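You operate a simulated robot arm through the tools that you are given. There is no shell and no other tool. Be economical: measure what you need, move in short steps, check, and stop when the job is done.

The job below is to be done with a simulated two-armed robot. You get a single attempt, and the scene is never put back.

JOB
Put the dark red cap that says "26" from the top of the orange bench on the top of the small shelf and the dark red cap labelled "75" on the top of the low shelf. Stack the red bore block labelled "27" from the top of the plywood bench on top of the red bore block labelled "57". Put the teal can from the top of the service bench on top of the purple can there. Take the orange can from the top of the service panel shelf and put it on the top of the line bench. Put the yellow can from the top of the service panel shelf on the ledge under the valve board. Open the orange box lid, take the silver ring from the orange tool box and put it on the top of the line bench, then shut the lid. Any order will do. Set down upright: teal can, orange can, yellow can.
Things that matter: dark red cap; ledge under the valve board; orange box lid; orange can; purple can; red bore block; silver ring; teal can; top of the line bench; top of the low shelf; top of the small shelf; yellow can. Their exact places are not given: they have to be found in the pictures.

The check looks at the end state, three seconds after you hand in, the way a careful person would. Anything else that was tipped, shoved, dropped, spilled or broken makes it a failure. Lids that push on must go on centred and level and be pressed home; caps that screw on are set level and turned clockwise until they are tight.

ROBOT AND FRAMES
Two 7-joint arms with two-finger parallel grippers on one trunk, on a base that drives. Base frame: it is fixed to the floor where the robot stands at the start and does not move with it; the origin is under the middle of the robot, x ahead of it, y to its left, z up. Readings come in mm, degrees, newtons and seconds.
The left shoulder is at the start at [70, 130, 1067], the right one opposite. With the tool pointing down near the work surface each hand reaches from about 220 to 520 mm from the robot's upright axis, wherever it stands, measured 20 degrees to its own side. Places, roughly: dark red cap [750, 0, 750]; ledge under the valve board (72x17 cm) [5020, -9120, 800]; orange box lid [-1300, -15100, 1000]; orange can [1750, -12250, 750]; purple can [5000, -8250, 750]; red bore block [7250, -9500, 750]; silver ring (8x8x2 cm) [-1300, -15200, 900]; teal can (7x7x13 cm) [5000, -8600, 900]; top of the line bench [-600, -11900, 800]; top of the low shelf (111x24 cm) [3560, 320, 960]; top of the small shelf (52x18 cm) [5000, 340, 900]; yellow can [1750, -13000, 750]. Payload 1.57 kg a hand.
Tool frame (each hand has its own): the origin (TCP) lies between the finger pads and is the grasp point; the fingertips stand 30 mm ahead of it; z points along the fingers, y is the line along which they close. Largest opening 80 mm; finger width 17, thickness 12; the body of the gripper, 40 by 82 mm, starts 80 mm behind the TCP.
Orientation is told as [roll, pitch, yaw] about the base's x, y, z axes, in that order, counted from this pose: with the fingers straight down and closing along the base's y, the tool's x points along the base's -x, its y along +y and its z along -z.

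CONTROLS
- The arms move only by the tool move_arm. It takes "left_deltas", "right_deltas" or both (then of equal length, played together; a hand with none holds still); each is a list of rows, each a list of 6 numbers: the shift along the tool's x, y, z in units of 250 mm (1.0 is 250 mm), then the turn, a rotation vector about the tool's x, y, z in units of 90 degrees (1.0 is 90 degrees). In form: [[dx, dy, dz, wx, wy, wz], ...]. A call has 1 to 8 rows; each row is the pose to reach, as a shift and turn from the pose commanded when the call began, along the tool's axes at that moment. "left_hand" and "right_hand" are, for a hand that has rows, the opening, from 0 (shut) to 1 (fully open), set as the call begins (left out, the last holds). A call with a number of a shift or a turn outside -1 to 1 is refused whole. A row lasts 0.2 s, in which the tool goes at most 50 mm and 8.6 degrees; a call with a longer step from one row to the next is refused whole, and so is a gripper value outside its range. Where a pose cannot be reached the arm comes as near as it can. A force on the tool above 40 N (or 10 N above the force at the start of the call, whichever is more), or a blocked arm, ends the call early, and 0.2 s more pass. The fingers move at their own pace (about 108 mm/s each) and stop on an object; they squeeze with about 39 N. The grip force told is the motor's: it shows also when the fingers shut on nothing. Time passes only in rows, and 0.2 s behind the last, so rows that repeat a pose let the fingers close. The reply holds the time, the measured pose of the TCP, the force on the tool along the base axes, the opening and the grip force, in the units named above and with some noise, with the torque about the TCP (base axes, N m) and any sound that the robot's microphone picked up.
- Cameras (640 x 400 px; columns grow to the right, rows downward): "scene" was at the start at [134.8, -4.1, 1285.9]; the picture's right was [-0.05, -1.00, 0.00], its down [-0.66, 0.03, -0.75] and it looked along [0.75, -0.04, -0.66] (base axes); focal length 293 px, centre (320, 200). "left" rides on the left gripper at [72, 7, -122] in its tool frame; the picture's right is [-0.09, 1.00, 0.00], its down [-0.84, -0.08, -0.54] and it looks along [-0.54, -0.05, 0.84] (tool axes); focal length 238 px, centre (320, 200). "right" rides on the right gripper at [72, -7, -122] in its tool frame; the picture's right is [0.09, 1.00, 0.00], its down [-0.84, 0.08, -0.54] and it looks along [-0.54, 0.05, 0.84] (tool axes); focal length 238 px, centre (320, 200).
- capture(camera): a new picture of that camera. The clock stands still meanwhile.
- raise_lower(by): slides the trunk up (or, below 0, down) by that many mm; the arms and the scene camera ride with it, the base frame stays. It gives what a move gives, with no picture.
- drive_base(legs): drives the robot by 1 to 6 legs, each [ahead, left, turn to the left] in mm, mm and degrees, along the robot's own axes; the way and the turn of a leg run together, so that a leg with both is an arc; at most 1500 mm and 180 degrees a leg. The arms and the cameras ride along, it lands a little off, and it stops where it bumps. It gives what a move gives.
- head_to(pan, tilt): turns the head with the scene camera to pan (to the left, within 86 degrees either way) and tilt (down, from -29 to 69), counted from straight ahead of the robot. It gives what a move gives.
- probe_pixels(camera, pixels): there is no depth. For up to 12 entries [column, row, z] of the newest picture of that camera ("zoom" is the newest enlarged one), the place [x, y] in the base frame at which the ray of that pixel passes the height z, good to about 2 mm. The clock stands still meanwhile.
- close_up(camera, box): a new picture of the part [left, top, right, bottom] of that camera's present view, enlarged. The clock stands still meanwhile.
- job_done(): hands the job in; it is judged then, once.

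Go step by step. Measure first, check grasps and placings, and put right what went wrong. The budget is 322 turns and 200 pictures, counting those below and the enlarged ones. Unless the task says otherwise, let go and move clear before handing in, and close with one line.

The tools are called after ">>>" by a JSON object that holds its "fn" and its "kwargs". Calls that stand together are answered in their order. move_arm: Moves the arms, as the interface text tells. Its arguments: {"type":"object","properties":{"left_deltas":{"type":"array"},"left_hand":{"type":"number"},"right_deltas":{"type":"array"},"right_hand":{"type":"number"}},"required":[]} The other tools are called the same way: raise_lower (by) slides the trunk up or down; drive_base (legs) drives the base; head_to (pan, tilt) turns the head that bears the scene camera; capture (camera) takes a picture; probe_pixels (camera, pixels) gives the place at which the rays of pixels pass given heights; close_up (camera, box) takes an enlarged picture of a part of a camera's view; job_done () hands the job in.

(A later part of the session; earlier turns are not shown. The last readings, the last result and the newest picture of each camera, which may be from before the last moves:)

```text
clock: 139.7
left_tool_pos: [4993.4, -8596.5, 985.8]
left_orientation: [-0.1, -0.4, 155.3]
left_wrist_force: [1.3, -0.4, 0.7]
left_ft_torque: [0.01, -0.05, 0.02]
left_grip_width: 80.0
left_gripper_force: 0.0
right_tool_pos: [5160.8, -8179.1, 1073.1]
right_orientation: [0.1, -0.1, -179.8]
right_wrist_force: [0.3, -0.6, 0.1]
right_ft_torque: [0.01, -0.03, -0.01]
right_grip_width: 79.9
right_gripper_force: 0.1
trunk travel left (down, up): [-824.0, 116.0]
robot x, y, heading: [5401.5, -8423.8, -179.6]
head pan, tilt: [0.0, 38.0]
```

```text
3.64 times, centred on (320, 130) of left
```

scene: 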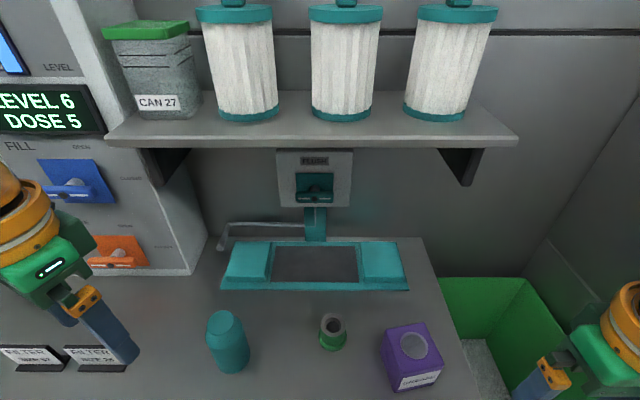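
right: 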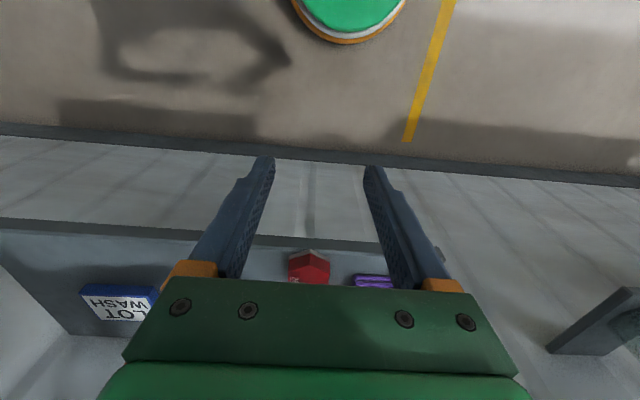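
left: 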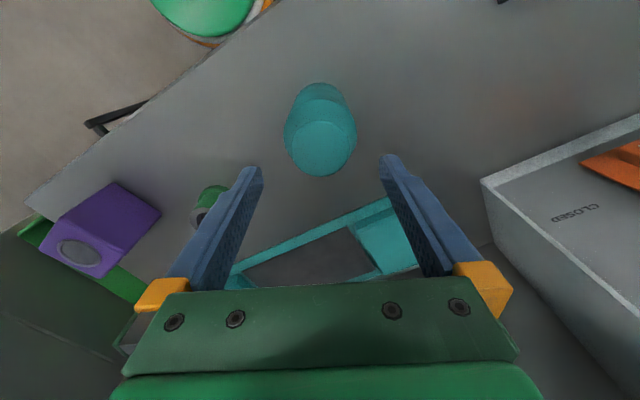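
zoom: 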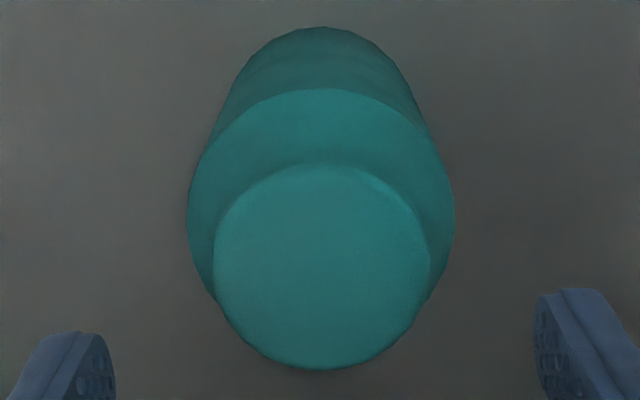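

Only a 3 mm shift is needed. I'll descend to TCP z≈868 and close.

>>> {"fn": "move_arm", "kwargs": {"left_deltas": [[0.012, 0.003, 0.1, 0, 0, 0], [0.012, 0.003, 0.22, 0, 0, 0], [0.012, 0.003, 0.34, 0, 0, 0], [0.012, 0.003, 0.47, 0, 0, 0], [0.012, 0.003, 0.47, 0, 0, 0]]}}

>>> {"fn": "move_arm", "kwargs": {"left_deltas": [[0, 0, 0, 0, 0, 0], [0, 0, 0, 0, 0, 0], [0, 0, 0, 0, 0, 0]], "left_hand": 0}}

```text
clock: 140.9
left_tool_pos: [4996.9, -8595.3, 866.0]
left_orientation: [0.1, -0.3, 155.4]
left_wrist_force: [-0.1, 0.2, -0.4]
left_ft_torque: [0.0, 0.0, 0.01]
left_grip_width: 80.2
left_gripper_force: 0.0
right_tool_pos: [5161.0, -8177.5, 1073.3]
right_orientation: [0.0, 0.0, -179.8]
right_wrist_force: [0.7, 0.5, 0.6]
right_ft_torque: [-0.01, -0.03, 0.02]
right_grip_width: 80.1
right_gripper_force: 0.2
trunk travel left (down, up): [-824.0, 116.0]
robot x, y, heading: [5400.5, -8422.8, -179.8]
head pan, tilt: [0.0, 38.0]
```

```text
clock: 141.7
left_tool_pos: [4995.9, -8596.6, 866.1]
left_orientation: [0.1, -0.5, 155.4]
left_wrist_force: [-0.7, -0.3, 1.5]
left_ft_torque: [-0.01, -0.02, -0.02]
left_grip_width: 64.7
left_gripper_force: 39.1
right_tool_pos: [5160.2, -8178.3, 1072.3]
right_orientation: [0.0, 0.0, -179.8]
right_wrist_force: [-0.9, -0.2, 0.8]
right_ft_torque: [-0.03, -0.03, 0.0]
right_grip_width: 80.1
right_gripper_force: 0.1
trunk travel left (down, up): [-824.0, 116.0]
robot x, y, heading: [5404.0, -8426.6, -179.6]
head pan, tilt: [0.0, 38.0]
```

Gripped at 64.7 mm. I'll lift 130 mm, and look to the right before sliding that way.

>>> {"fn": "move_arm", "kwargs": {"left_deltas": [[0, 0, -0.1, 0, 0, 0], [0, 0, -0.25, 0, 0, 0], [0, 0, -0.4, 0, 0, 0], [0, 0, -0.54, 0, 0, 0], [0, 0, -0.54, 0, 0, 0]]}}

>>> {"fn": "head_to", "kwargs": {"pan": -30, "tilt": 38}}

>>> {"fn": "capture", "kwargs": {"camera": "scene"}}

```text
clock: 142.9
left_tool_pos: [4995.5, -8598.5, 1001.8]
left_orientation: [-0.1, -0.4, 155.5]
left_wrist_force: [0.1, -0.1, -2.5]
left_ft_torque: [0.02, 0.0, -0.04]
left_grip_width: 65.0
left_gripper_force: 39.3
right_tool_pos: [5160.0, -8179.8, 1073.1]
right_orientation: [0.0, 0.0, -179.7]
right_wrist_force: [-0.8, 0.7, -0.3]
right_ft_torque: [0.0, 0.02, -0.02]
right_grip_width: 79.7
right_gripper_force: 0.1
trunk travel left (down, up): [-824.0, 116.0]
robot x, y, heading: [5401.6, -8420.5, -179.8]
head pan, tilt: [0.0, 38.0]
```

```text
clock: 143.8
left_tool_pos: [4997.1, -8597.7, 1000.5]
left_orientation: [-0.2, -0.4, 155.4]
left_wrist_force: [-0.2, 0.2, -2.2]
left_ft_torque: [-0.01, -0.01, 0.01]
left_grip_width: 65.3
left_gripper_force: 39.0
right_tool_pos: [5160.5, -8177.1, 1073.3]
right_orientation: [0.1, 0.1, -179.8]
right_wrist_force: [0.5, 0.3, 0.8]
right_ft_torque: [0.0, -0.01, -0.01]
right_grip_width: 80.0
right_gripper_force: 0.0
trunk travel left (down, up): [-824.0, 116.0]
robot x, y, heading: [5400.3, -8423.4, -180.2]
head pan, tilt: [-30.0, 38.0]
```

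```text
139 pictures are left
```

scene: 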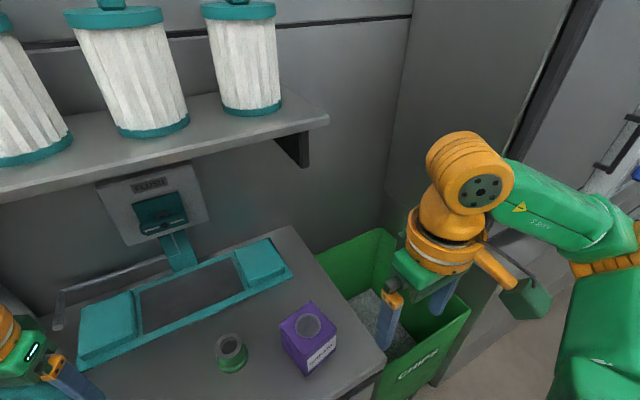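

A tall cabinet front stands at x≈5090 to the right. I'll pull the right hand back 60 mm, shift the base only 200 right and do the rest with the left arm.

>>> {"fn": "move_arm", "kwargs": {"right_deltas": [[0.12, 0, 0, 0, 0, 0], [0.24, 0, 0, 0, 0, 0], [0.24, 0, 0, 0, 0, 0]]}}

>>> {"fn": "drive_base", "kwargs": {"legs": [[0, -205, 0]]}}

>>> {"fn": "head_to", "kwargs": {"pan": 0, "tilt": 45}}

>>> {"fn": "capture", "kwargs": {"camera": "scene"}}

>>> {"fn": "capture", "kwargs": {"camera": "left"}}

```text
clock: 144.6
left_tool_pos: [4994.9, -8597.4, 1001.5]
left_orientation: [-0.1, -0.2, 155.5]
left_wrist_force: [0.2, 0.0, -3.1]
left_ft_torque: [-0.01, -0.03, -0.01]
left_grip_width: 65.1
left_gripper_force: 38.7
right_tool_pos: [5207.5, -8171.1, 1081.3]
right_orientation: [0.0, 0.0, -179.8]
right_wrist_force: [0.3, 0.0, 0.7]
right_ft_torque: [0.0, -0.01, 0.03]
right_grip_width: 79.9
right_gripper_force: 0.1
right hand out of reach, approached as far as the arm can: row 2, 3
trunk travel left (down, up): [-824.0, 116.0]
robot x, y, heading: [5398.8, -8420.5, -179.9]
head pan, tilt: [-30.0, 38.0]
```

```text
clock: 146.2
left_tool_pos: [4995.6, -8397.2, 1000.6]
left_orientation: [-0.1, -0.4, 155.4]
left_wrist_force: [-0.1, 0.2, -2.6]
left_ft_torque: [0.02, 0.0, 0.02]
left_grip_width: 65.0
left_gripper_force: 39.0
right_tool_pos: [5209.0, -7970.2, 1081.2]
right_orientation: [-0.1, 0.0, -179.8]
right_wrist_force: [-0.8, 0.4, 1.4]
right_ft_torque: [0.0, 0.02, 0.0]
right_grip_width: 80.2
right_gripper_force: 0.0
trunk travel left (down, up): [-824.0, 116.0]
robot x, y, heading: [5402.5, -8218.6, -179.8]
head pan, tilt: [-30.0, 38.0]
```

```text
clock: 147.2
left_tool_pos: [4994.3, -8395.1, 1002.1]
left_orientation: [0.0, -0.4, 155.4]
left_wrist_force: [0.1, 0.8, -3.1]
left_ft_torque: [0.0, 0.01, -0.01]
left_grip_width: 65.1
left_gripper_force: 38.9
right_tool_pos: [5208.3, -7967.7, 1080.9]
right_orientation: [0.1, 0.1, -179.7]
right_wrist_force: [-0.1, -0.1, 0.4]
right_ft_torque: [0.01, 0.02, -0.01]
right_grip_width: 79.8
right_gripper_force: 0.1
trunk travel left (down, up): [-824.0, 116.0]
robot x, y, heading: [5403.8, -8219.1, -180.0]
head pan, tilt: [0.0, 45.0]
```

```text
138 pictures are left
```

scene: 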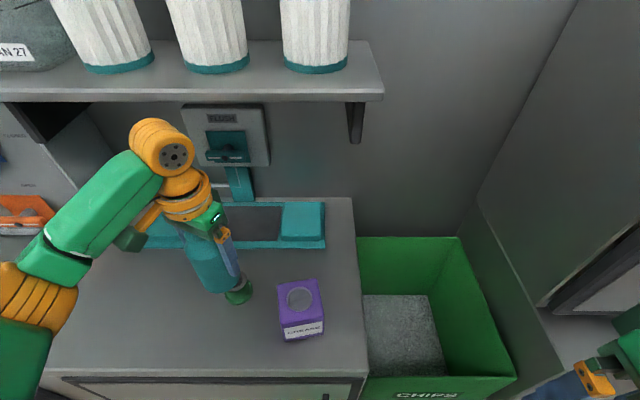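

```text
137 pictures are left
```

left: 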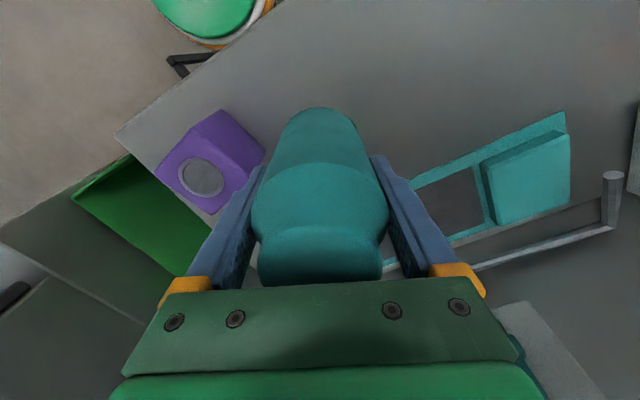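

>>> {"fn": "probe_pixels", "kwargs": {"camera": "scene", "pixels": [[299, 298, 860], [299, 298, 880]]}}

>>> {"fn": "probe_pixels", "kwargs": {"camera": "left", "pixels": [[202, 178, 860], [202, 178, 880]]}}

>>> {"fn": "close_up", "kwargs": {"camera": "scene", "box": [260, 265, 340, 355]}}

```text
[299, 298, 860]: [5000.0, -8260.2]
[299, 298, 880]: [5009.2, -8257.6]
```

```text
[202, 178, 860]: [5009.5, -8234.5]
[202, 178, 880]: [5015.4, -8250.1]
```

```text
4.44 times, centred on (300, 310) of scene
```

zoom: 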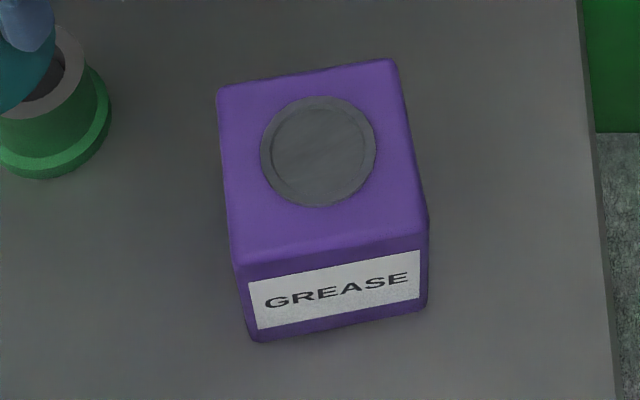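

Triangulated purple top: z≈888, centre ≈(5016,-8257). I'll carry the teal can over it at the present height.

>>> {"fn": "move_arm", "kwargs": {"left_deltas": [[-0.038, -0.135, 0, 0, 0, 0], [-0.077, -0.27, 0, 0, 0, 0], [-0.115, -0.406, 0, 0, 0, 0], [-0.154, -0.541, 0, 0, 0, 0], [-0.154, -0.541, 0, 0, 0, 0]]}}

>>> {"fn": "capture", "kwargs": {"camera": "scene"}}

>>> {"fn": "capture", "kwargs": {"camera": "left"}}

```text
clock: 148.4
left_tool_pos: [5014.5, -8254.1, 1002.5]
left_orientation: [0.0, -0.4, 155.3]
left_wrist_force: [-0.3, 0.0, -2.9]
left_ft_torque: [0.02, -0.02, -0.03]
left_grip_width: 64.7
left_gripper_force: 39.3
right_tool_pos: [5207.8, -7967.9, 1081.0]
right_orientation: [-0.1, 0.1, -179.7]
right_wrist_force: [0.3, 0.9, 0.2]
right_ft_torque: [0.0, 0.0, 0.01]
right_grip_width: 80.0
right_gripper_force: 0.0
trunk travel left (down, up): [-824.0, 116.0]
robot x, y, heading: [5403.4, -8218.7, -179.8]
head pan, tilt: [0.0, 45.0]
```

```text
135 pictures are left
```

scene: 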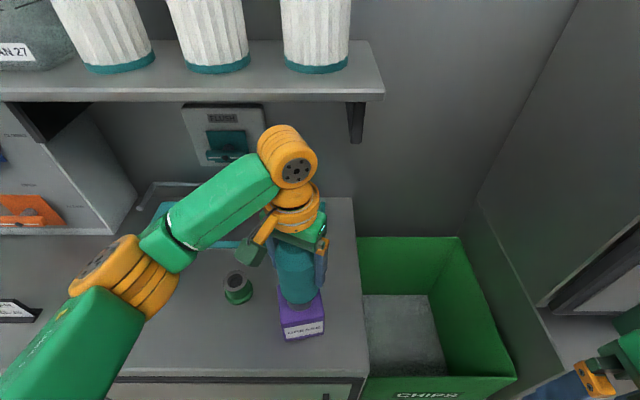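

```text
134 pictures are left
```

left: 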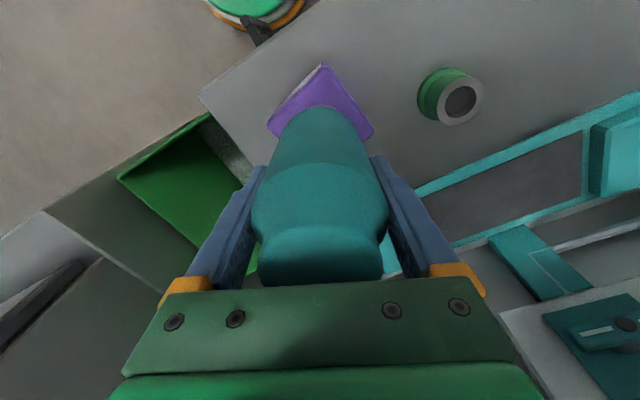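

Aligned. I'll lower 34 mm, then creep.

>>> {"fn": "move_arm", "kwargs": {"left_deltas": [[0.01, 0.007, 0.07, 0, 0, 0], [0.01, 0.007, 0.136, 0, 0, 0], [0.01, 0.007, 0.136, 0, 0, 0]]}}

>>> {"fn": "close_up", "kwargs": {"camera": "scene", "box": [240, 220, 370, 350]}}

```text
clock: 149.2
left_tool_pos: [5017.0, -8257.0, 968.9]
left_orientation: [0.0, -0.4, 155.4]
left_wrist_force: [-0.4, -0.3, -3.5]
left_ft_torque: [-0.02, -0.02, 0.0]
left_grip_width: 65.1
left_gripper_force: 39.2
right_tool_pos: [5209.7, -7968.1, 1081.2]
right_orientation: [0.1, -0.1, -179.8]
right_wrist_force: [0.5, 0.3, -0.3]
right_ft_torque: [-0.01, 0.01, 0.01]
right_grip_width: 80.1
right_gripper_force: 0.0
trunk travel left (down, up): [-824.0, 116.0]
robot x, y, heading: [5399.5, -8219.1, -179.7]
head pan, tilt: [0.0, 45.0]
```

```text
3.08 times, centred on (305, 285) of scene
```

zoom: 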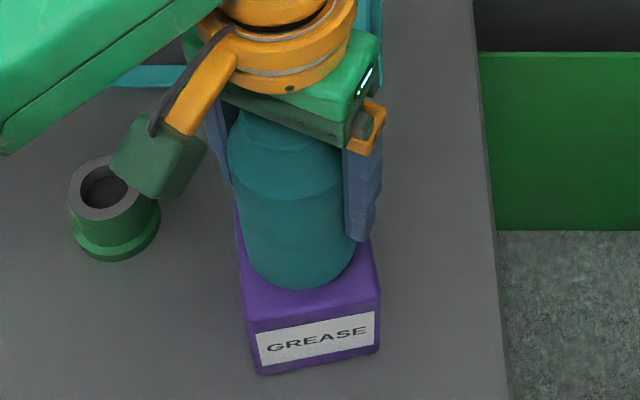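

>>> {"fn": "move_arm", "kwargs": {"left_deltas": [[0, 0, 0.012, 0, 0, 0], [0, 0, 0.024, 0, 0, 0], [0, 0, 0.036, 0, 0, 0]]}}

```text
clock: 150.0
left_tool_pos: [5016.5, -8256.9, 958.9]
left_orientation: [0.0, -0.4, 155.3]
left_wrist_force: [-0.7, -0.8, -3.6]
left_ft_torque: [0.03, 0.01, -0.02]
left_grip_width: 65.3
left_gripper_force: 38.7
right_tool_pos: [5209.1, -7966.6, 1081.7]
right_orientation: [0.0, 0.1, -179.8]
right_wrist_force: [0.0, 0.6, -0.5]
right_ft_torque: [-0.02, 0.01, 0.0]
right_grip_width: 80.2
right_gripper_force: 0.1
trunk travel left (down, up): [-824.0, 116.0]
robot x, y, heading: [5397.3, -8217.4, -179.8]
head pan, tilt: [0.0, 45.0]
```

>>> {"fn": "move_arm", "kwargs": {"left_deltas": [[0, 0, 0.008, 0, 0, 0], [0, 0, 0.016, 0, 0, 0], [0, 0, 0.024, 0, 0, 0]]}}

```text
clock: 150.8
left_tool_pos: [5018.5, -8256.7, 955.6]
left_orientation: [0.0, -0.7, 155.4]
left_wrist_force: [-8.4, -2.5, 30.4]
left_ft_torque: [-0.14, 0.22, -0.3]
left_grip_width: 65.5
left_gripper_force: 38.7
right_tool_pos: [5211.7, -7969.0, 1081.7]
right_orientation: [0.0, -0.1, -179.9]
right_wrist_force: [0.0, -0.1, 0.0]
right_ft_torque: [-0.01, 0.0, 0.0]
right_grip_width: 80.1
right_gripper_force: 0.0
trunk travel left (down, up): [-824.0, 116.0]
robot x, y, heading: [5400.2, -8220.5, -180.0]
head pan, tilt: [0.0, 45.0]
```

Contact (30 N). I'll ease up 3 mm to shed the load, then open and lift away.

>>> {"fn": "move_arm", "kwargs": {"left_deltas": [[0, 0, -0.01, 0, 0, 0], [0, 0, -0.01, 0, 0, 0]]}}

>>> {"fn": "move_arm", "kwargs": {"left_deltas": [[0, 0, 0, 0, 0, 0], [0, 0, 0, 0, 0, 0], [0, 0, 0, 0, 0, 0]], "left_hand": 1}}

>>> {"fn": "close_up", "kwargs": {"camera": "left", "box": [160, 60, 480, 300]}}

```text
clock: 151.4
left_tool_pos: [5017.6, -8257.5, 954.2]
left_orientation: [0.0, -0.3, 155.5]
left_wrist_force: [-3.8, -0.5, 7.4]
left_ft_torque: [0.16, 0.52, 0.07]
left_grip_width: 65.4
left_gripper_force: 38.9
right_tool_pos: [5210.4, -7967.6, 1080.2]
right_orientation: [0.1, 0.0, -179.8]
right_wrist_force: [-0.4, 0.0, -0.2]
right_ft_torque: [-0.01, -0.01, 0.02]
right_grip_width: 80.3
right_gripper_force: 0.0
trunk travel left (down, up): [-824.0, 116.0]
robot x, y, heading: [5404.3, -8217.8, -179.9]
head pan, tilt: [0.0, 45.0]
```

```text
clock: 152.2
left_tool_pos: [5017.7, -8258.4, 956.4]
left_orientation: [-0.1, -0.3, 155.4]
left_wrist_force: [0.2, 0.5, 0.4]
left_ft_torque: [-0.04, -0.02, 0.02]
left_grip_width: 79.9
left_gripper_force: 0.1
right_tool_pos: [5211.0, -7967.9, 1080.8]
right_orientation: [0.1, -0.1, -179.8]
right_wrist_force: [0.8, -0.1, 0.6]
right_ft_torque: [0.02, 0.03, 0.02]
right_grip_width: 80.2
right_gripper_force: 0.0
trunk travel left (down, up): [-824.0, 116.0]
robot x, y, heading: [5401.5, -8217.2, -179.7]
head pan, tilt: [0.0, 45.0]
```

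```text
1.67 times, centred on (320, 180) of left
```

zoom: 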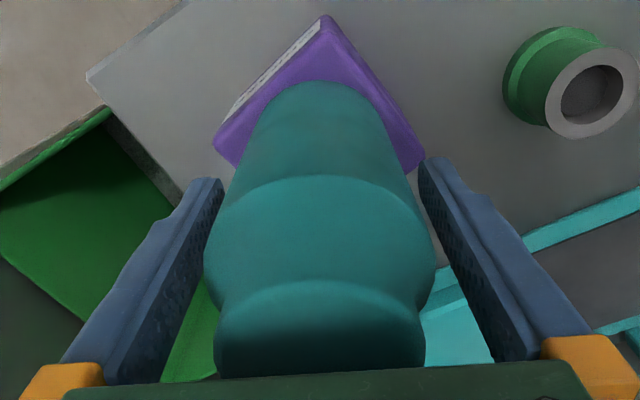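

Fingers are clear on both sides. I'll lift straight up 105 mm.

>>> {"fn": "move_arm", "kwargs": {"left_deltas": [[0, 0, -0.08, 0, 0, 0], [0, 0, -0.16, 0, 0, 0], [0, 0, -0.26, 0, 0, 0], [0, 0, -0.36, 0, 0, 0], [0, 0, -0.46, 0, 0, 0], [0, 0, -0.46, 0, 0, 0]]}}

>>> {"fn": "drive_base", "kwargs": {"legs": [[-230, 0, 0]]}}

>>> {"fn": "capture", "kwargs": {"camera": "scene"}}

```text
clock: 153.6
left_tool_pos: [5020.7, -8258.8, 1069.8]
left_orientation: [0.1, -0.5, 155.5]
left_wrist_force: [-0.1, 0.4, 0.0]
left_ft_torque: [0.02, 0.02, -0.01]
left_grip_width: 80.2
left_gripper_force: 0.0
right_tool_pos: [5210.3, -7968.0, 1081.6]
right_orientation: [0.1, 0.0, -179.9]
right_wrist_force: [-0.1, -0.7, -0.7]
right_ft_torque: [-0.03, 0.0, 0.0]
right_grip_width: 80.1
right_gripper_force: 0.1
trunk travel left (down, up): [-824.0, 116.0]
robot x, y, heading: [5401.2, -8219.0, -180.2]
head pan, tilt: [0.0, 45.0]
```

```text
clock: 155.3
left_tool_pos: [5246.4, -8258.1, 1070.2]
left_orientation: [-0.2, -0.2, 155.6]
left_wrist_force: [-0.4, -0.8, 0.3]
left_ft_torque: [0.01, -0.03, -0.01]
left_grip_width: 79.9
left_gripper_force: 0.0
right_tool_pos: [5435.8, -7967.5, 1081.0]
right_orientation: [0.2, 0.2, -179.7]
right_wrist_force: [-0.5, -0.1, 0.0]
right_ft_torque: [0.01, 0.03, 0.0]
right_grip_width: 79.8
right_gripper_force: 0.0
trunk travel left (down, up): [-824.0, 116.0]
robot x, y, heading: [5628.7, -8218.2, -179.8]
head pan, tilt: [0.0, 45.0]
```

```text
131 pictures are left
```

scene: 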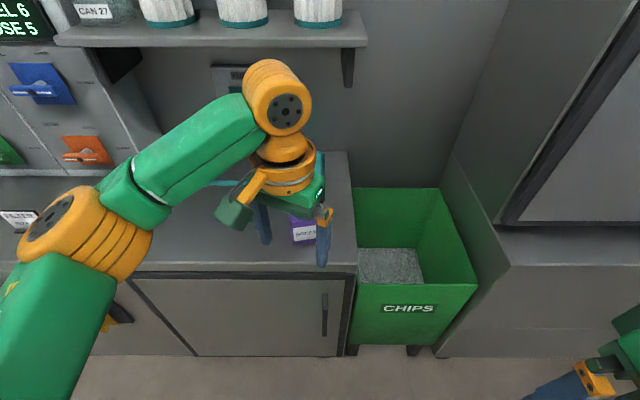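

Teal stands on purple. Next, the plywood bench at about (7250,-9500): I'll turn left 130° and look.

>>> {"fn": "drive_base", "kwargs": {"legs": [[0, 0, 125]]}}

>>> {"fn": "head_to", "kwargs": {"pan": 0, "tilt": 14}}

>>> {"fn": "capture", "kwargs": {"camera": "scene"}}

```text
clock: 160.9
left_tool_pos: [5885.0, -8504.1, 1070.9]
left_orientation: [0.0, -0.4, -78.9]
left_wrist_force: [0.4, 0.3, -0.5]
left_ft_torque: [-0.02, 0.03, -0.04]
left_grip_width: 80.1
left_gripper_force: 0.1
right_tool_pos: [5537.8, -8519.8, 1080.7]
right_orientation: [0.1, -0.1, -54.1]
right_wrist_force: [-0.8, 0.6, 0.1]
right_ft_torque: [-0.01, 0.01, 0.0]
right_grip_width: 80.3
right_gripper_force: 0.1
trunk travel left (down, up): [-824.0, 116.0]
robot x, y, heading: [5627.2, -8216.9, -54.0]
head pan, tilt: [0.0, 45.0]
```

```text
clock: 161.9
left_tool_pos: [5884.3, -8503.4, 1070.9]
left_orientation: [0.0, -0.3, -78.8]
left_wrist_force: [-0.4, 1.0, -0.1]
left_ft_torque: [-0.03, 0.01, -0.01]
left_grip_width: 80.3
left_gripper_force: 0.1
right_tool_pos: [5537.5, -8519.2, 1080.8]
right_orientation: [0.3, -0.1, -54.1]
right_wrist_force: [0.1, 0.6, -0.7]
right_ft_torque: [-0.01, 0.01, 0.01]
right_grip_width: 79.8
right_gripper_force: 0.0
trunk travel left (down, up): [-824.0, 116.0]
robot x, y, heading: [5630.7, -8219.1, -54.1]
head pan, tilt: [0.0, 14.0]
```

```text
130 pictures are left
```

scene: 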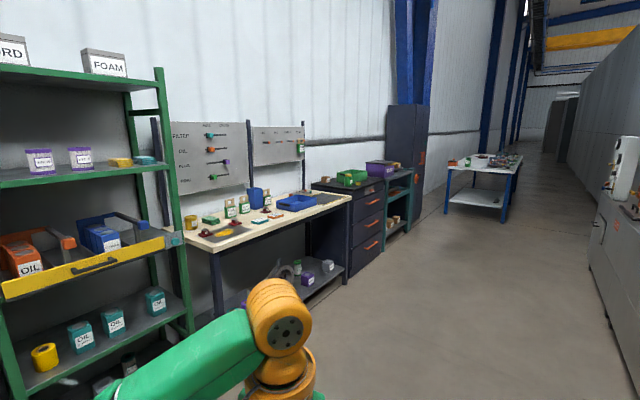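

The plywood bench is straight ahead-left (front edge x≈6990). I'll drive 1200 along this heading, then turn to face +x.

>>> {"fn": "drive_base", "kwargs": {"legs": [[1250, 0, 0], [0, 0, 54]]}}

>>> {"fn": "head_to", "kwargs": {"pan": 0, "tilt": 30}}

>>> {"fn": "capture", "kwargs": {"camera": "scene"}}

```text
clock: 170.8
left_tool_pos: [6749.9, -9217.2, 1070.0]
left_orientation: [0.0, -0.3, -24.9]
left_wrist_force: [-0.2, 0.1, 0.4]
left_ft_torque: [-0.01, -0.01, 0.03]
left_grip_width: 80.2
left_gripper_force: 0.1
right_tool_pos: [6558.2, -9508.4, 1081.3]
right_orientation: [0.1, -0.1, -0.2]
right_wrist_force: [0.0, 0.2, 0.5]
right_ft_torque: [0.06, 0.0, -0.01]
right_grip_width: 79.7
right_gripper_force: 0.1
trunk travel left (down, up): [-824.0, 116.0]
robot x, y, heading: [6367.1, -9254.6, -0.2]
head pan, tilt: [0.0, 14.0]
```

```text
clock: 171.6
left_tool_pos: [6750.0, -9217.7, 1070.0]
left_orientation: [0.0, -0.5, -24.9]
left_wrist_force: [0.4, 0.2, -0.2]
left_ft_torque: [-0.02, -0.01, 0.01]
left_grip_width: 80.0
left_gripper_force: 0.1
right_tool_pos: [6557.1, -9507.3, 1081.3]
right_orientation: [0.1, 0.0, 0.0]
right_wrist_force: [0.2, 0.2, -0.6]
right_ft_torque: [-0.01, 0.03, 0.03]
right_grip_width: 80.1
right_gripper_force: 0.0
trunk travel left (down, up): [-824.0, 116.0]
robot x, y, heading: [6363.1, -9255.7, 0.0]
head pan, tilt: [0.0, 30.0]
```

```text
129 pictures are left
```

scene: 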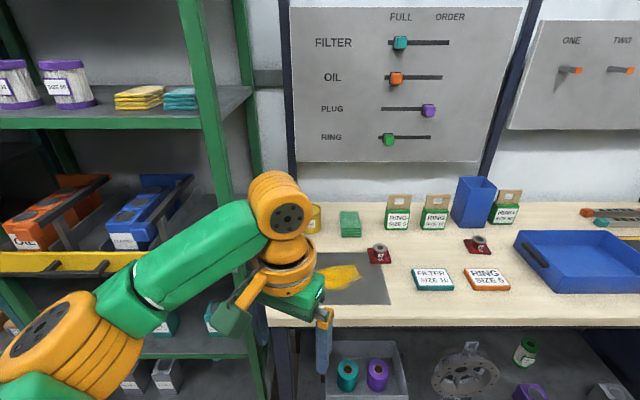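

Two red bore blocks are at (378,253) and (478,244). I'll shift right 280 and zoom on them.

>>> {"fn": "drive_base", "kwargs": {"legs": [[120, -300, 0]]}}

>>> {"fn": "head_to", "kwargs": {"pan": 0, "tilt": 36}}

>>> {"fn": "capture", "kwargs": {"camera": "scene"}}

```text
clock: 173.7
left_tool_pos: [6867.8, -9511.4, 1070.1]
left_orientation: [-0.1, -0.4, -24.7]
left_wrist_force: [-0.3, 0.1, -0.3]
left_ft_torque: [-0.01, -0.01, -0.02]
left_grip_width: 79.9
left_gripper_force: 0.1
right_tool_pos: [6675.7, -9801.4, 1082.5]
right_orientation: [0.1, 0.1, 0.1]
right_wrist_force: [0.8, 0.0, 0.5]
right_ft_torque: [-0.02, 0.0, 0.01]
right_grip_width: 79.8
right_gripper_force: 0.0
trunk travel left (down, up): [-824.0, 116.0]
robot x, y, heading: [6485.2, -9548.1, -0.1]
head pan, tilt: [0.0, 30.0]
```

```text
clock: 174.3
left_tool_pos: [6867.7, -9512.8, 1070.5]
left_orientation: [0.0, -0.4, -24.7]
left_wrist_force: [0.7, 0.3, 0.6]
left_ft_torque: [0.0, 0.01, -0.03]
left_grip_width: 80.0
left_gripper_force: 0.0
right_tool_pos: [6677.9, -9802.6, 1081.4]
right_orientation: [0.2, 0.0, 0.1]
right_wrist_force: [0.5, 1.0, -0.8]
right_ft_torque: [0.01, 0.02, -0.01]
right_grip_width: 80.2
right_gripper_force: 0.1
trunk travel left (down, up): [-824.0, 116.0]
robot x, y, heading: [6488.7, -9552.1, 0.1]
head pan, tilt: [0.0, 36.0]
```

```text
128 pictures are left
```

scene: 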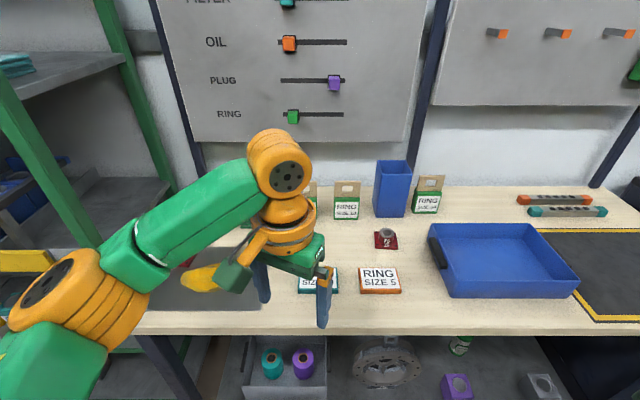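

The left arm hides one block. I'll swing the left hand out to its side.

>>> {"fn": "move_arm", "kwargs": {"left_deltas": [[0.14, 0.112, 0, 0, 0, 0], [0.28, 0.224, 0, 0, 0, 0], [0.42, 0.336, 0, 0, 0, 0], [0.558, 0.448, 0, 0, 0, 0]]}}

>>> {"fn": "capture", "kwargs": {"camera": "scene"}}

>>> {"fn": "close_up", "kwargs": {"camera": "scene", "box": [230, 210, 410, 310]}}

```text
clock: 175.3
left_tool_pos: [6785.6, -9352.4, 1069.3]
left_orientation: [-0.1, -0.5, -24.7]
left_wrist_force: [0.0, 0.0, 0.3]
left_ft_torque: [-0.06, 0.0, 0.02]
left_grip_width: 80.1
left_gripper_force: 0.0
right_tool_pos: [6675.8, -9800.0, 1081.8]
right_orientation: [-0.1, 0.1, 0.1]
right_wrist_force: [-0.7, 0.1, -0.2]
right_ft_torque: [-0.06, -0.02, 0.02]
right_grip_width: 80.0
right_gripper_force: 0.0
trunk travel left (down, up): [-824.0, 116.0]
robot x, y, heading: [6486.0, -9548.0, 0.2]
head pan, tilt: [0.0, 36.0]
```

```text
127 pictures are left
```

scene: 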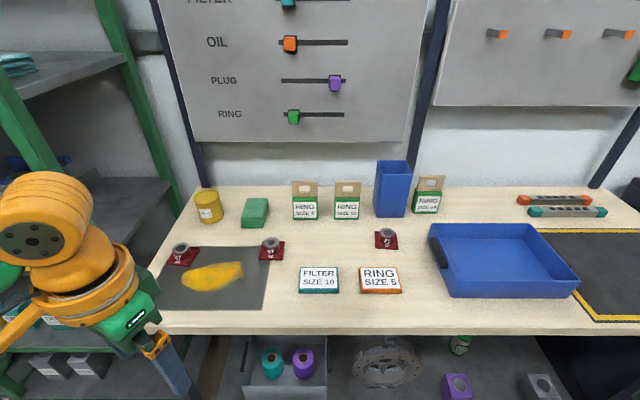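

```text
3.56 times, centred on (320, 260) of scene
```

zoom: 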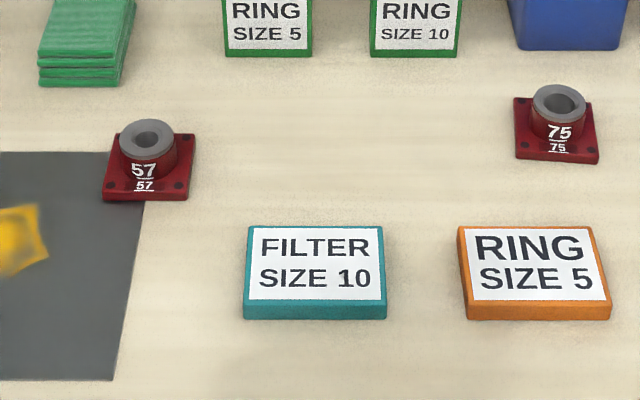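

Block 57 is at scene (271,248) and 75 at (387,238); the one at (182,255) should be 27. I'll zoom on it.

>>> {"fn": "close_up", "kwargs": {"camera": "scene", "box": [150, 225, 214, 275]}}

>>> {"fn": "close_up", "kwargs": {"camera": "scene", "box": [240, 225, 304, 275]}}

>>> {"fn": "capture", "kwargs": {"camera": "left"}}

```text
8.00 times, centred on (182, 250) of scene
```

zoom: 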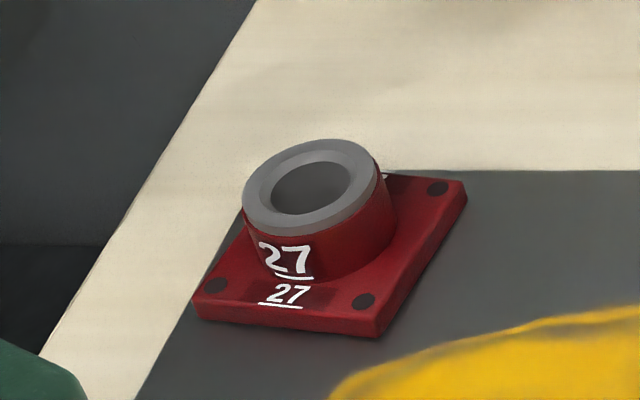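

```text
8.00 times, centred on (272, 250) of scene
```

zoom: 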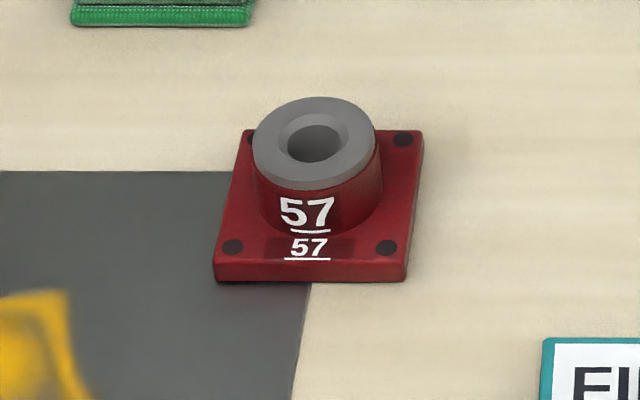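

```text
123 pictures are left
```

left: 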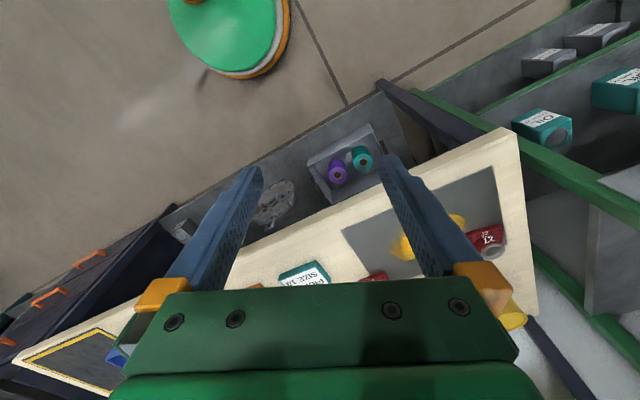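

>>> {"fn": "probe_pixels", "kwargs": {"camera": "scene", "pixels": [[272, 254, 800], [272, 254, 850], [272, 238, 850], [182, 259, 800], [178, 246, 850], [300, 328, 800], [162, 247, 800]]}}

>>> {"fn": "probe_pixels", "kwargs": {"camera": "left", "pixels": [[494, 250, 800], [494, 250, 850], [488, 240, 800], [500, 128, 800], [500, 128, 750]]}}

```text
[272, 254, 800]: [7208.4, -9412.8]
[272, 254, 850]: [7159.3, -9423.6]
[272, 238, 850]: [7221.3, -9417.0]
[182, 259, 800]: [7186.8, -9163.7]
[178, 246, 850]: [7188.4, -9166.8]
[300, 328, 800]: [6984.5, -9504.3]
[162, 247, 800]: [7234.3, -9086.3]
```

```text
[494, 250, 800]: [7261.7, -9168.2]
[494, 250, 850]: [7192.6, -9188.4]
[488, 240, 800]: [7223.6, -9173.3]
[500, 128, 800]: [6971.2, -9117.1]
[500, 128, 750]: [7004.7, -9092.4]
```

Block 27 is at about (7185,-9165) on the mat, 57 at about (7208,-9412), bench z≈800; the rack post stands at about (7099,-9035). I'll lower the trunk 100, slide left, and bring the left hand in before going ahead.

>>> {"fn": "raise_lower", "kwargs": {"by": -90}}

>>> {"fn": "drive_base", "kwargs": {"legs": [[0, 283, 0]]}}

>>> {"fn": "move_arm", "kwargs": {"left_deltas": [[-0.12, -0.06, 0, 0, 0, -0.05], [-0.24, -0.12, 0, 0, 0, -0.1], [-0.36, -0.16, 0, 0, 0, -0.15], [-0.48, -0.18, 0, 0, 0, -0.2], [-0.524, -0.19, 0, 0, 0, -0.277], [-0.524, -0.19, 0, 0, 0, -0.277]]}}

```text
clock: 176.6
left_tool_pos: [6788.1, -9353.9, 980.0]
left_orientation: [0.0, -0.5, -24.7]
left_wrist_force: [-0.4, -0.3, -0.1]
left_ft_torque: [-0.01, 0.02, 0.01]
left_grip_width: 80.0
left_gripper_force: 0.1
right_tool_pos: [6676.4, -9803.4, 991.0]
right_orientation: [0.1, -0.1, 0.1]
right_wrist_force: [-0.3, -1.1, 0.1]
right_ft_torque: [0.0, 0.01, -0.01]
right_grip_width: 80.2
right_gripper_force: 0.0
trunk travel left (down, up): [-734.0, 206.0]
robot x, y, heading: [6488.6, -9551.9, 0.1]
head pan, tilt: [0.0, 36.0]
```

```text
clock: 178.6
left_tool_pos: [6786.7, -9074.8, 980.8]
left_orientation: [0.0, -0.4, -24.7]
left_wrist_force: [0.7, -1.1, 0.4]
left_ft_torque: [0.0, -0.01, -0.01]
left_grip_width: 80.0
left_gripper_force: 0.0
right_tool_pos: [6675.9, -9523.7, 989.9]
right_orientation: [0.1, 0.0, 0.1]
right_wrist_force: [0.0, -0.6, -0.3]
right_ft_torque: [0.02, 0.02, -0.01]
right_grip_width: 79.8
right_gripper_force: 0.0
trunk travel left (down, up): [-734.0, 206.0]
robot x, y, heading: [6485.0, -9271.4, -0.1]
head pan, tilt: [0.0, 36.0]
```

```text
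clock: 180.0
left_tool_pos: [6887.3, -9172.2, 980.5]
left_orientation: [-0.3, -0.3, 0.4]
left_wrist_force: [-1.0, -0.1, 0.0]
left_ft_torque: [-0.01, 0.0, 0.0]
left_grip_width: 79.9
left_gripper_force: 0.0
right_tool_pos: [6676.0, -9523.0, 990.2]
right_orientation: [0.0, 0.0, 0.1]
right_wrist_force: [0.8, -0.7, -0.6]
right_ft_torque: [0.01, -0.01, -0.03]
right_grip_width: 80.1
right_gripper_force: 0.1
trunk travel left (down, up): [-734.0, 206.0]
robot x, y, heading: [6483.7, -9271.8, -0.2]
head pan, tilt: [0.0, 36.0]
```

>>> {"fn": "drive_base", "kwargs": {"legs": [[228, 0, 0]]}}

>>> {"fn": "capture", "kwargs": {"camera": "left"}}

>>> {"fn": "capture", "kwargs": {"camera": "scene"}}

```text
clock: 181.7
left_tool_pos: [7117.6, -9169.5, 981.3]
left_orientation: [-0.2, -0.3, 0.3]
left_wrist_force: [-0.7, 0.0, 0.2]
left_ft_torque: [0.0, 0.0, -0.03]
left_grip_width: 80.3
left_gripper_force: 0.1
right_tool_pos: [6908.5, -9522.3, 990.4]
right_orientation: [0.0, -0.1, 0.2]
right_wrist_force: [-0.2, 0.5, -0.7]
right_ft_torque: [-0.03, 0.01, -0.01]
right_grip_width: 80.0
right_gripper_force: 0.0
trunk travel left (down, up): [-734.0, 206.0]
robot x, y, heading: [6718.5, -9269.4, 0.0]
head pan, tilt: [0.0, 36.0]
```

```text
122 pictures are left
```

left: 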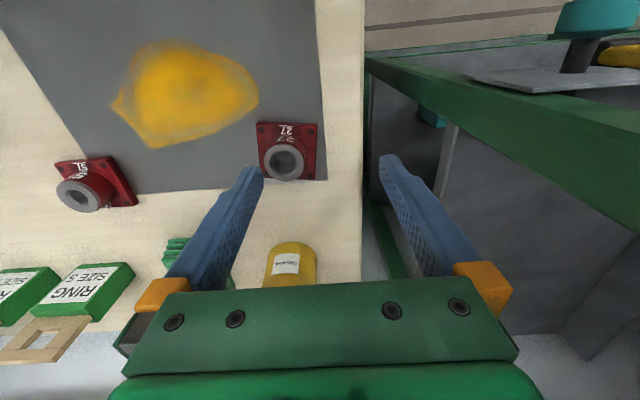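

```text
121 pictures are left
```

scene: 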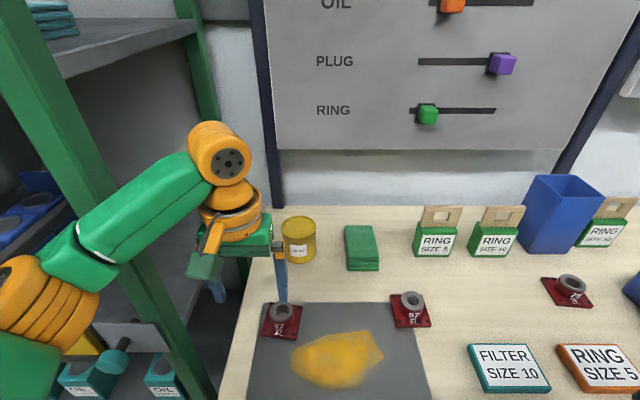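

>>> {"fn": "close_up", "kwargs": {"camera": "left", "box": [240, 105, 340, 195]}}

>>> {"fn": "close_up", "kwargs": {"camera": "scene", "box": [250, 280, 320, 350]}}

>>> {"fn": "close_up", "kwargs": {"camera": "scene", "box": [375, 275, 445, 345]}}

>>> {"fn": "close_up", "kwargs": {"camera": "left", "box": [45, 145, 145, 225]}}

```text
4.44 times, centred on (290, 150) of left
```

zoom: 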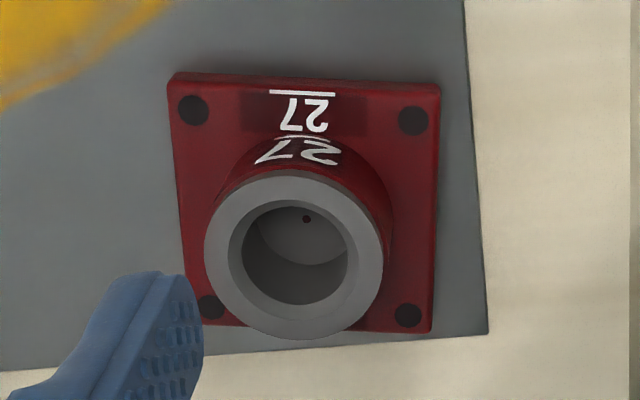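

```text
5.71 times, centred on (285, 315) of scene
```

zoom: 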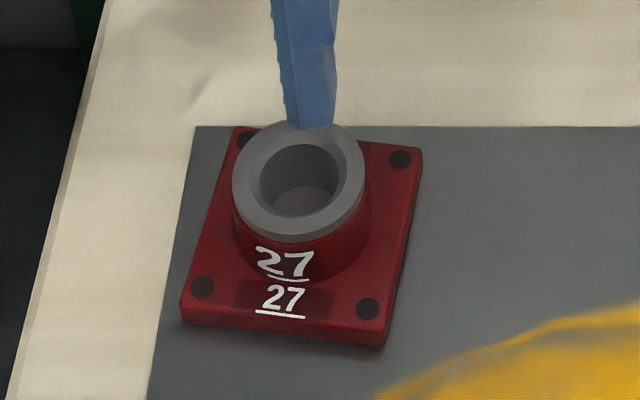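

```text
5.71 times, centred on (410, 310) of scene
```

zoom: 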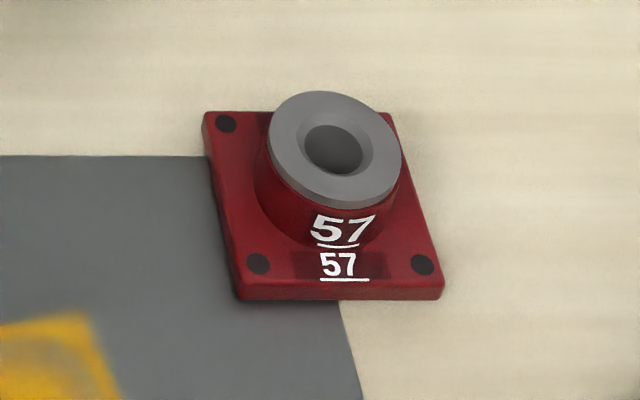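

```text
5.00 times, centred on (95, 185) of left
```

zoom: 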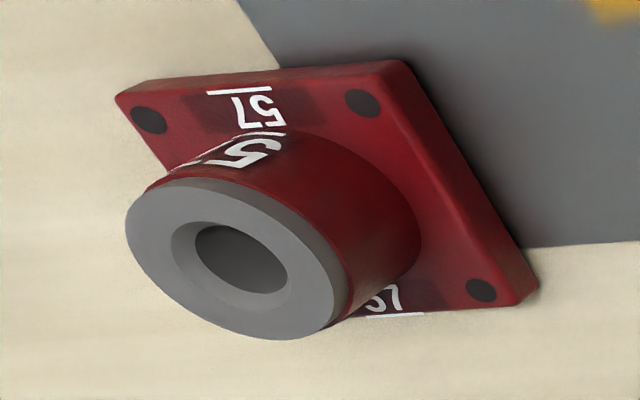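

>>> {"fn": "probe_pixels", "kwargs": {"camera": "left", "pixels": [[284.1, 162.2, 830], [284.1, 162.2, 850], [78.2, 196.6, 830], [78.2, 196.6, 850], [257.2, 121.4, 810], [317, 122, 810]]}}

>>> {"fn": "probe_pixels", "kwargs": {"camera": "scene", "pixels": [[281.3, 311.7, 830], [281.3, 311.7, 850], [412.5, 301.2, 830], [412.5, 301.2, 850], [260.6, 336.5, 810], [297, 340, 810], [303, 306.8, 810]]}}

```text
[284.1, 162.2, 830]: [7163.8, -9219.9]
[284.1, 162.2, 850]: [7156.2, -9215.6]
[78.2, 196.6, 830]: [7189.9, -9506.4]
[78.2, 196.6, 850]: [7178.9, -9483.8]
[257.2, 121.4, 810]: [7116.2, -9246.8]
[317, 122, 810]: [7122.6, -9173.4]
```

```text
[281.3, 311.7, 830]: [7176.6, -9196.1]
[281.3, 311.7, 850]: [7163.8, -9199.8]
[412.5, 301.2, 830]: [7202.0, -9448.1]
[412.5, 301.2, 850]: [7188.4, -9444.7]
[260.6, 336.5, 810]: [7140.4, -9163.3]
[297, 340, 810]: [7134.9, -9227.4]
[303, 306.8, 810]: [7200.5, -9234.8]
```

Triangulated: 27's ring top is at (7140,-9207,z≈889), 57's at (7158,-9438,z≈890); flange top ≈860 so the bench is ≈848. I'll bring the left hand above 27.

>>> {"fn": "move_arm", "kwargs": {"left_deltas": [[-0.05, -0.08, 0, 0, 0, 0], [-0.09, -0.15, 0.05, 0, 0, 0], [-0.09, -0.15, 0.19, 0, 0, 0], [-0.09, -0.15, 0.19, 0, 0, 0]]}}

>>> {"fn": "close_up", "kwargs": {"camera": "left", "box": [220, 90, 420, 215]}}

```text
clock: 182.7
left_tool_pos: [7139.6, -9209.1, 935.2]
left_orientation: [-0.1, -0.4, 0.3]
left_wrist_force: [0.3, 0.5, 0.4]
left_ft_torque: [-0.02, -0.02, -0.03]
left_grip_width: 80.1
left_gripper_force: 0.1
right_tool_pos: [6908.7, -9523.0, 991.2]
right_orientation: [0.1, 0.0, 0.2]
right_wrist_force: [-0.6, -0.6, 0.0]
right_ft_torque: [-0.01, 0.01, 0.01]
right_grip_width: 80.0
right_gripper_force: 0.1
trunk travel left (down, up): [-734.0, 206.0]
robot x, y, heading: [6712.6, -9268.8, 0.1]
head pan, tilt: [0.0, 36.0]
```

```text
3.20 times, centred on (320, 152) of left
```

zoom: 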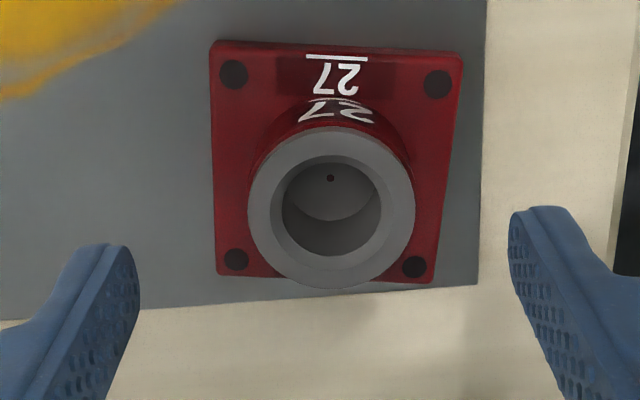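

Nearly centred; small shift (−3,+3) and descend to TCP z≈894, then close.

>>> {"fn": "move_arm", "kwargs": {"left_deltas": [[0.012, 0.012, 0.06, 0, 0, 0], [0.012, 0.012, 0.12, 0, 0, 0], [0.012, 0.012, 0.165, 0, 0, 0], [0.012, 0.012, 0.165, 0, 0, 0]]}}

>>> {"fn": "close_up", "kwargs": {"camera": "left", "box": [220, 90, 420, 215]}}

>>> {"fn": "close_up", "kwargs": {"camera": "scene", "box": [220, 270, 340, 350]}}

```text
clock: 183.7
left_tool_pos: [7138.1, -9204.9, 891.4]
left_orientation: [-0.1, -0.3, 0.3]
left_wrist_force: [-0.8, 0.2, 0.0]
left_ft_torque: [-0.01, 0.0, 0.0]
left_grip_width: 80.2
left_gripper_force: 0.1
right_tool_pos: [6907.8, -9522.1, 991.6]
right_orientation: [0.1, -0.1, 0.2]
right_wrist_force: [-0.3, 0.2, -0.5]
right_ft_torque: [0.01, 0.02, -0.02]
right_grip_width: 79.9
right_gripper_force: 0.1
trunk travel left (down, up): [-734.0, 206.0]
robot x, y, heading: [6719.5, -9271.6, 0.3]
head pan, tilt: [0.0, 36.0]
```

```text
3.20 times, centred on (320, 152) of left
```

zoom: 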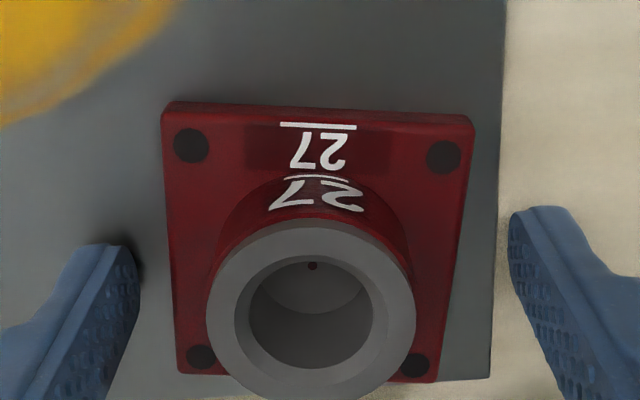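

```text
5.00 times, centred on (280, 310) of scene
```

zoom: 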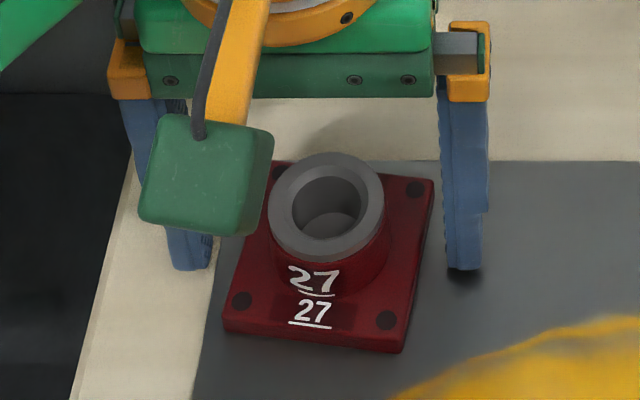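

Centred. I'll raise 4 mm to clear the flange top surely, then close.

>>> {"fn": "move_arm", "kwargs": {"left_deltas": [[0, -0.004, -0.014, 0, 0, 0], [0, -0.004, -0.014, 0, 0, 0]]}}

>>> {"fn": "move_arm", "kwargs": {"left_deltas": [[0, 0, 0, 0, 0, 0], [0, 0, 0, 0, 0, 0], [0, 0, 0, 0, 0, 0]], "left_hand": 0}}

>>> {"fn": "close_up", "kwargs": {"camera": "left", "box": [220, 90, 420, 215]}}

```text
clock: 184.3
left_tool_pos: [7137.5, -9204.9, 895.6]
left_orientation: [-0.1, -0.3, 0.3]
left_wrist_force: [0.0, -1.3, -0.2]
left_ft_torque: [0.01, -0.01, 0.0]
left_grip_width: 79.9
left_gripper_force: 0.2
right_tool_pos: [6907.3, -9522.9, 991.2]
right_orientation: [0.1, 0.0, 0.3]
right_wrist_force: [0.6, 0.3, 0.1]
right_ft_torque: [-0.01, 0.0, 0.01]
right_grip_width: 80.1
right_gripper_force: 0.1
trunk travel left (down, up): [-734.0, 206.0]
robot x, y, heading: [6715.7, -9269.3, 0.4]
head pan, tilt: [0.0, 36.0]
```

```text
clock: 185.1
left_tool_pos: [7138.3, -9206.4, 895.3]
left_orientation: [-0.2, -0.3, 0.3]
left_wrist_force: [-0.4, -0.5, 0.3]
left_ft_torque: [-0.03, 0.01, -0.04]
left_grip_width: 61.8
left_gripper_force: 38.8
right_tool_pos: [6908.3, -9522.7, 990.9]
right_orientation: [0.1, 0.0, 0.2]
right_wrist_force: [-0.2, -0.6, -0.3]
right_ft_torque: [0.02, -0.01, 0.02]
right_grip_width: 80.0
right_gripper_force: 0.0
trunk travel left (down, up): [-734.0, 206.0]
robot x, y, heading: [6718.2, -9270.1, 0.3]
head pan, tilt: [0.0, 36.0]
```

```text
3.20 times, centred on (320, 152) of left
```

zoom: 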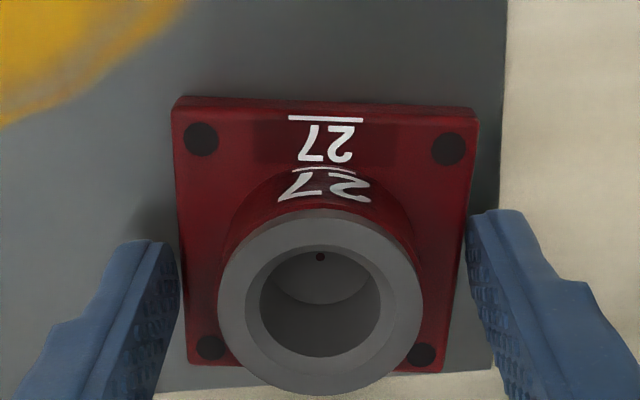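

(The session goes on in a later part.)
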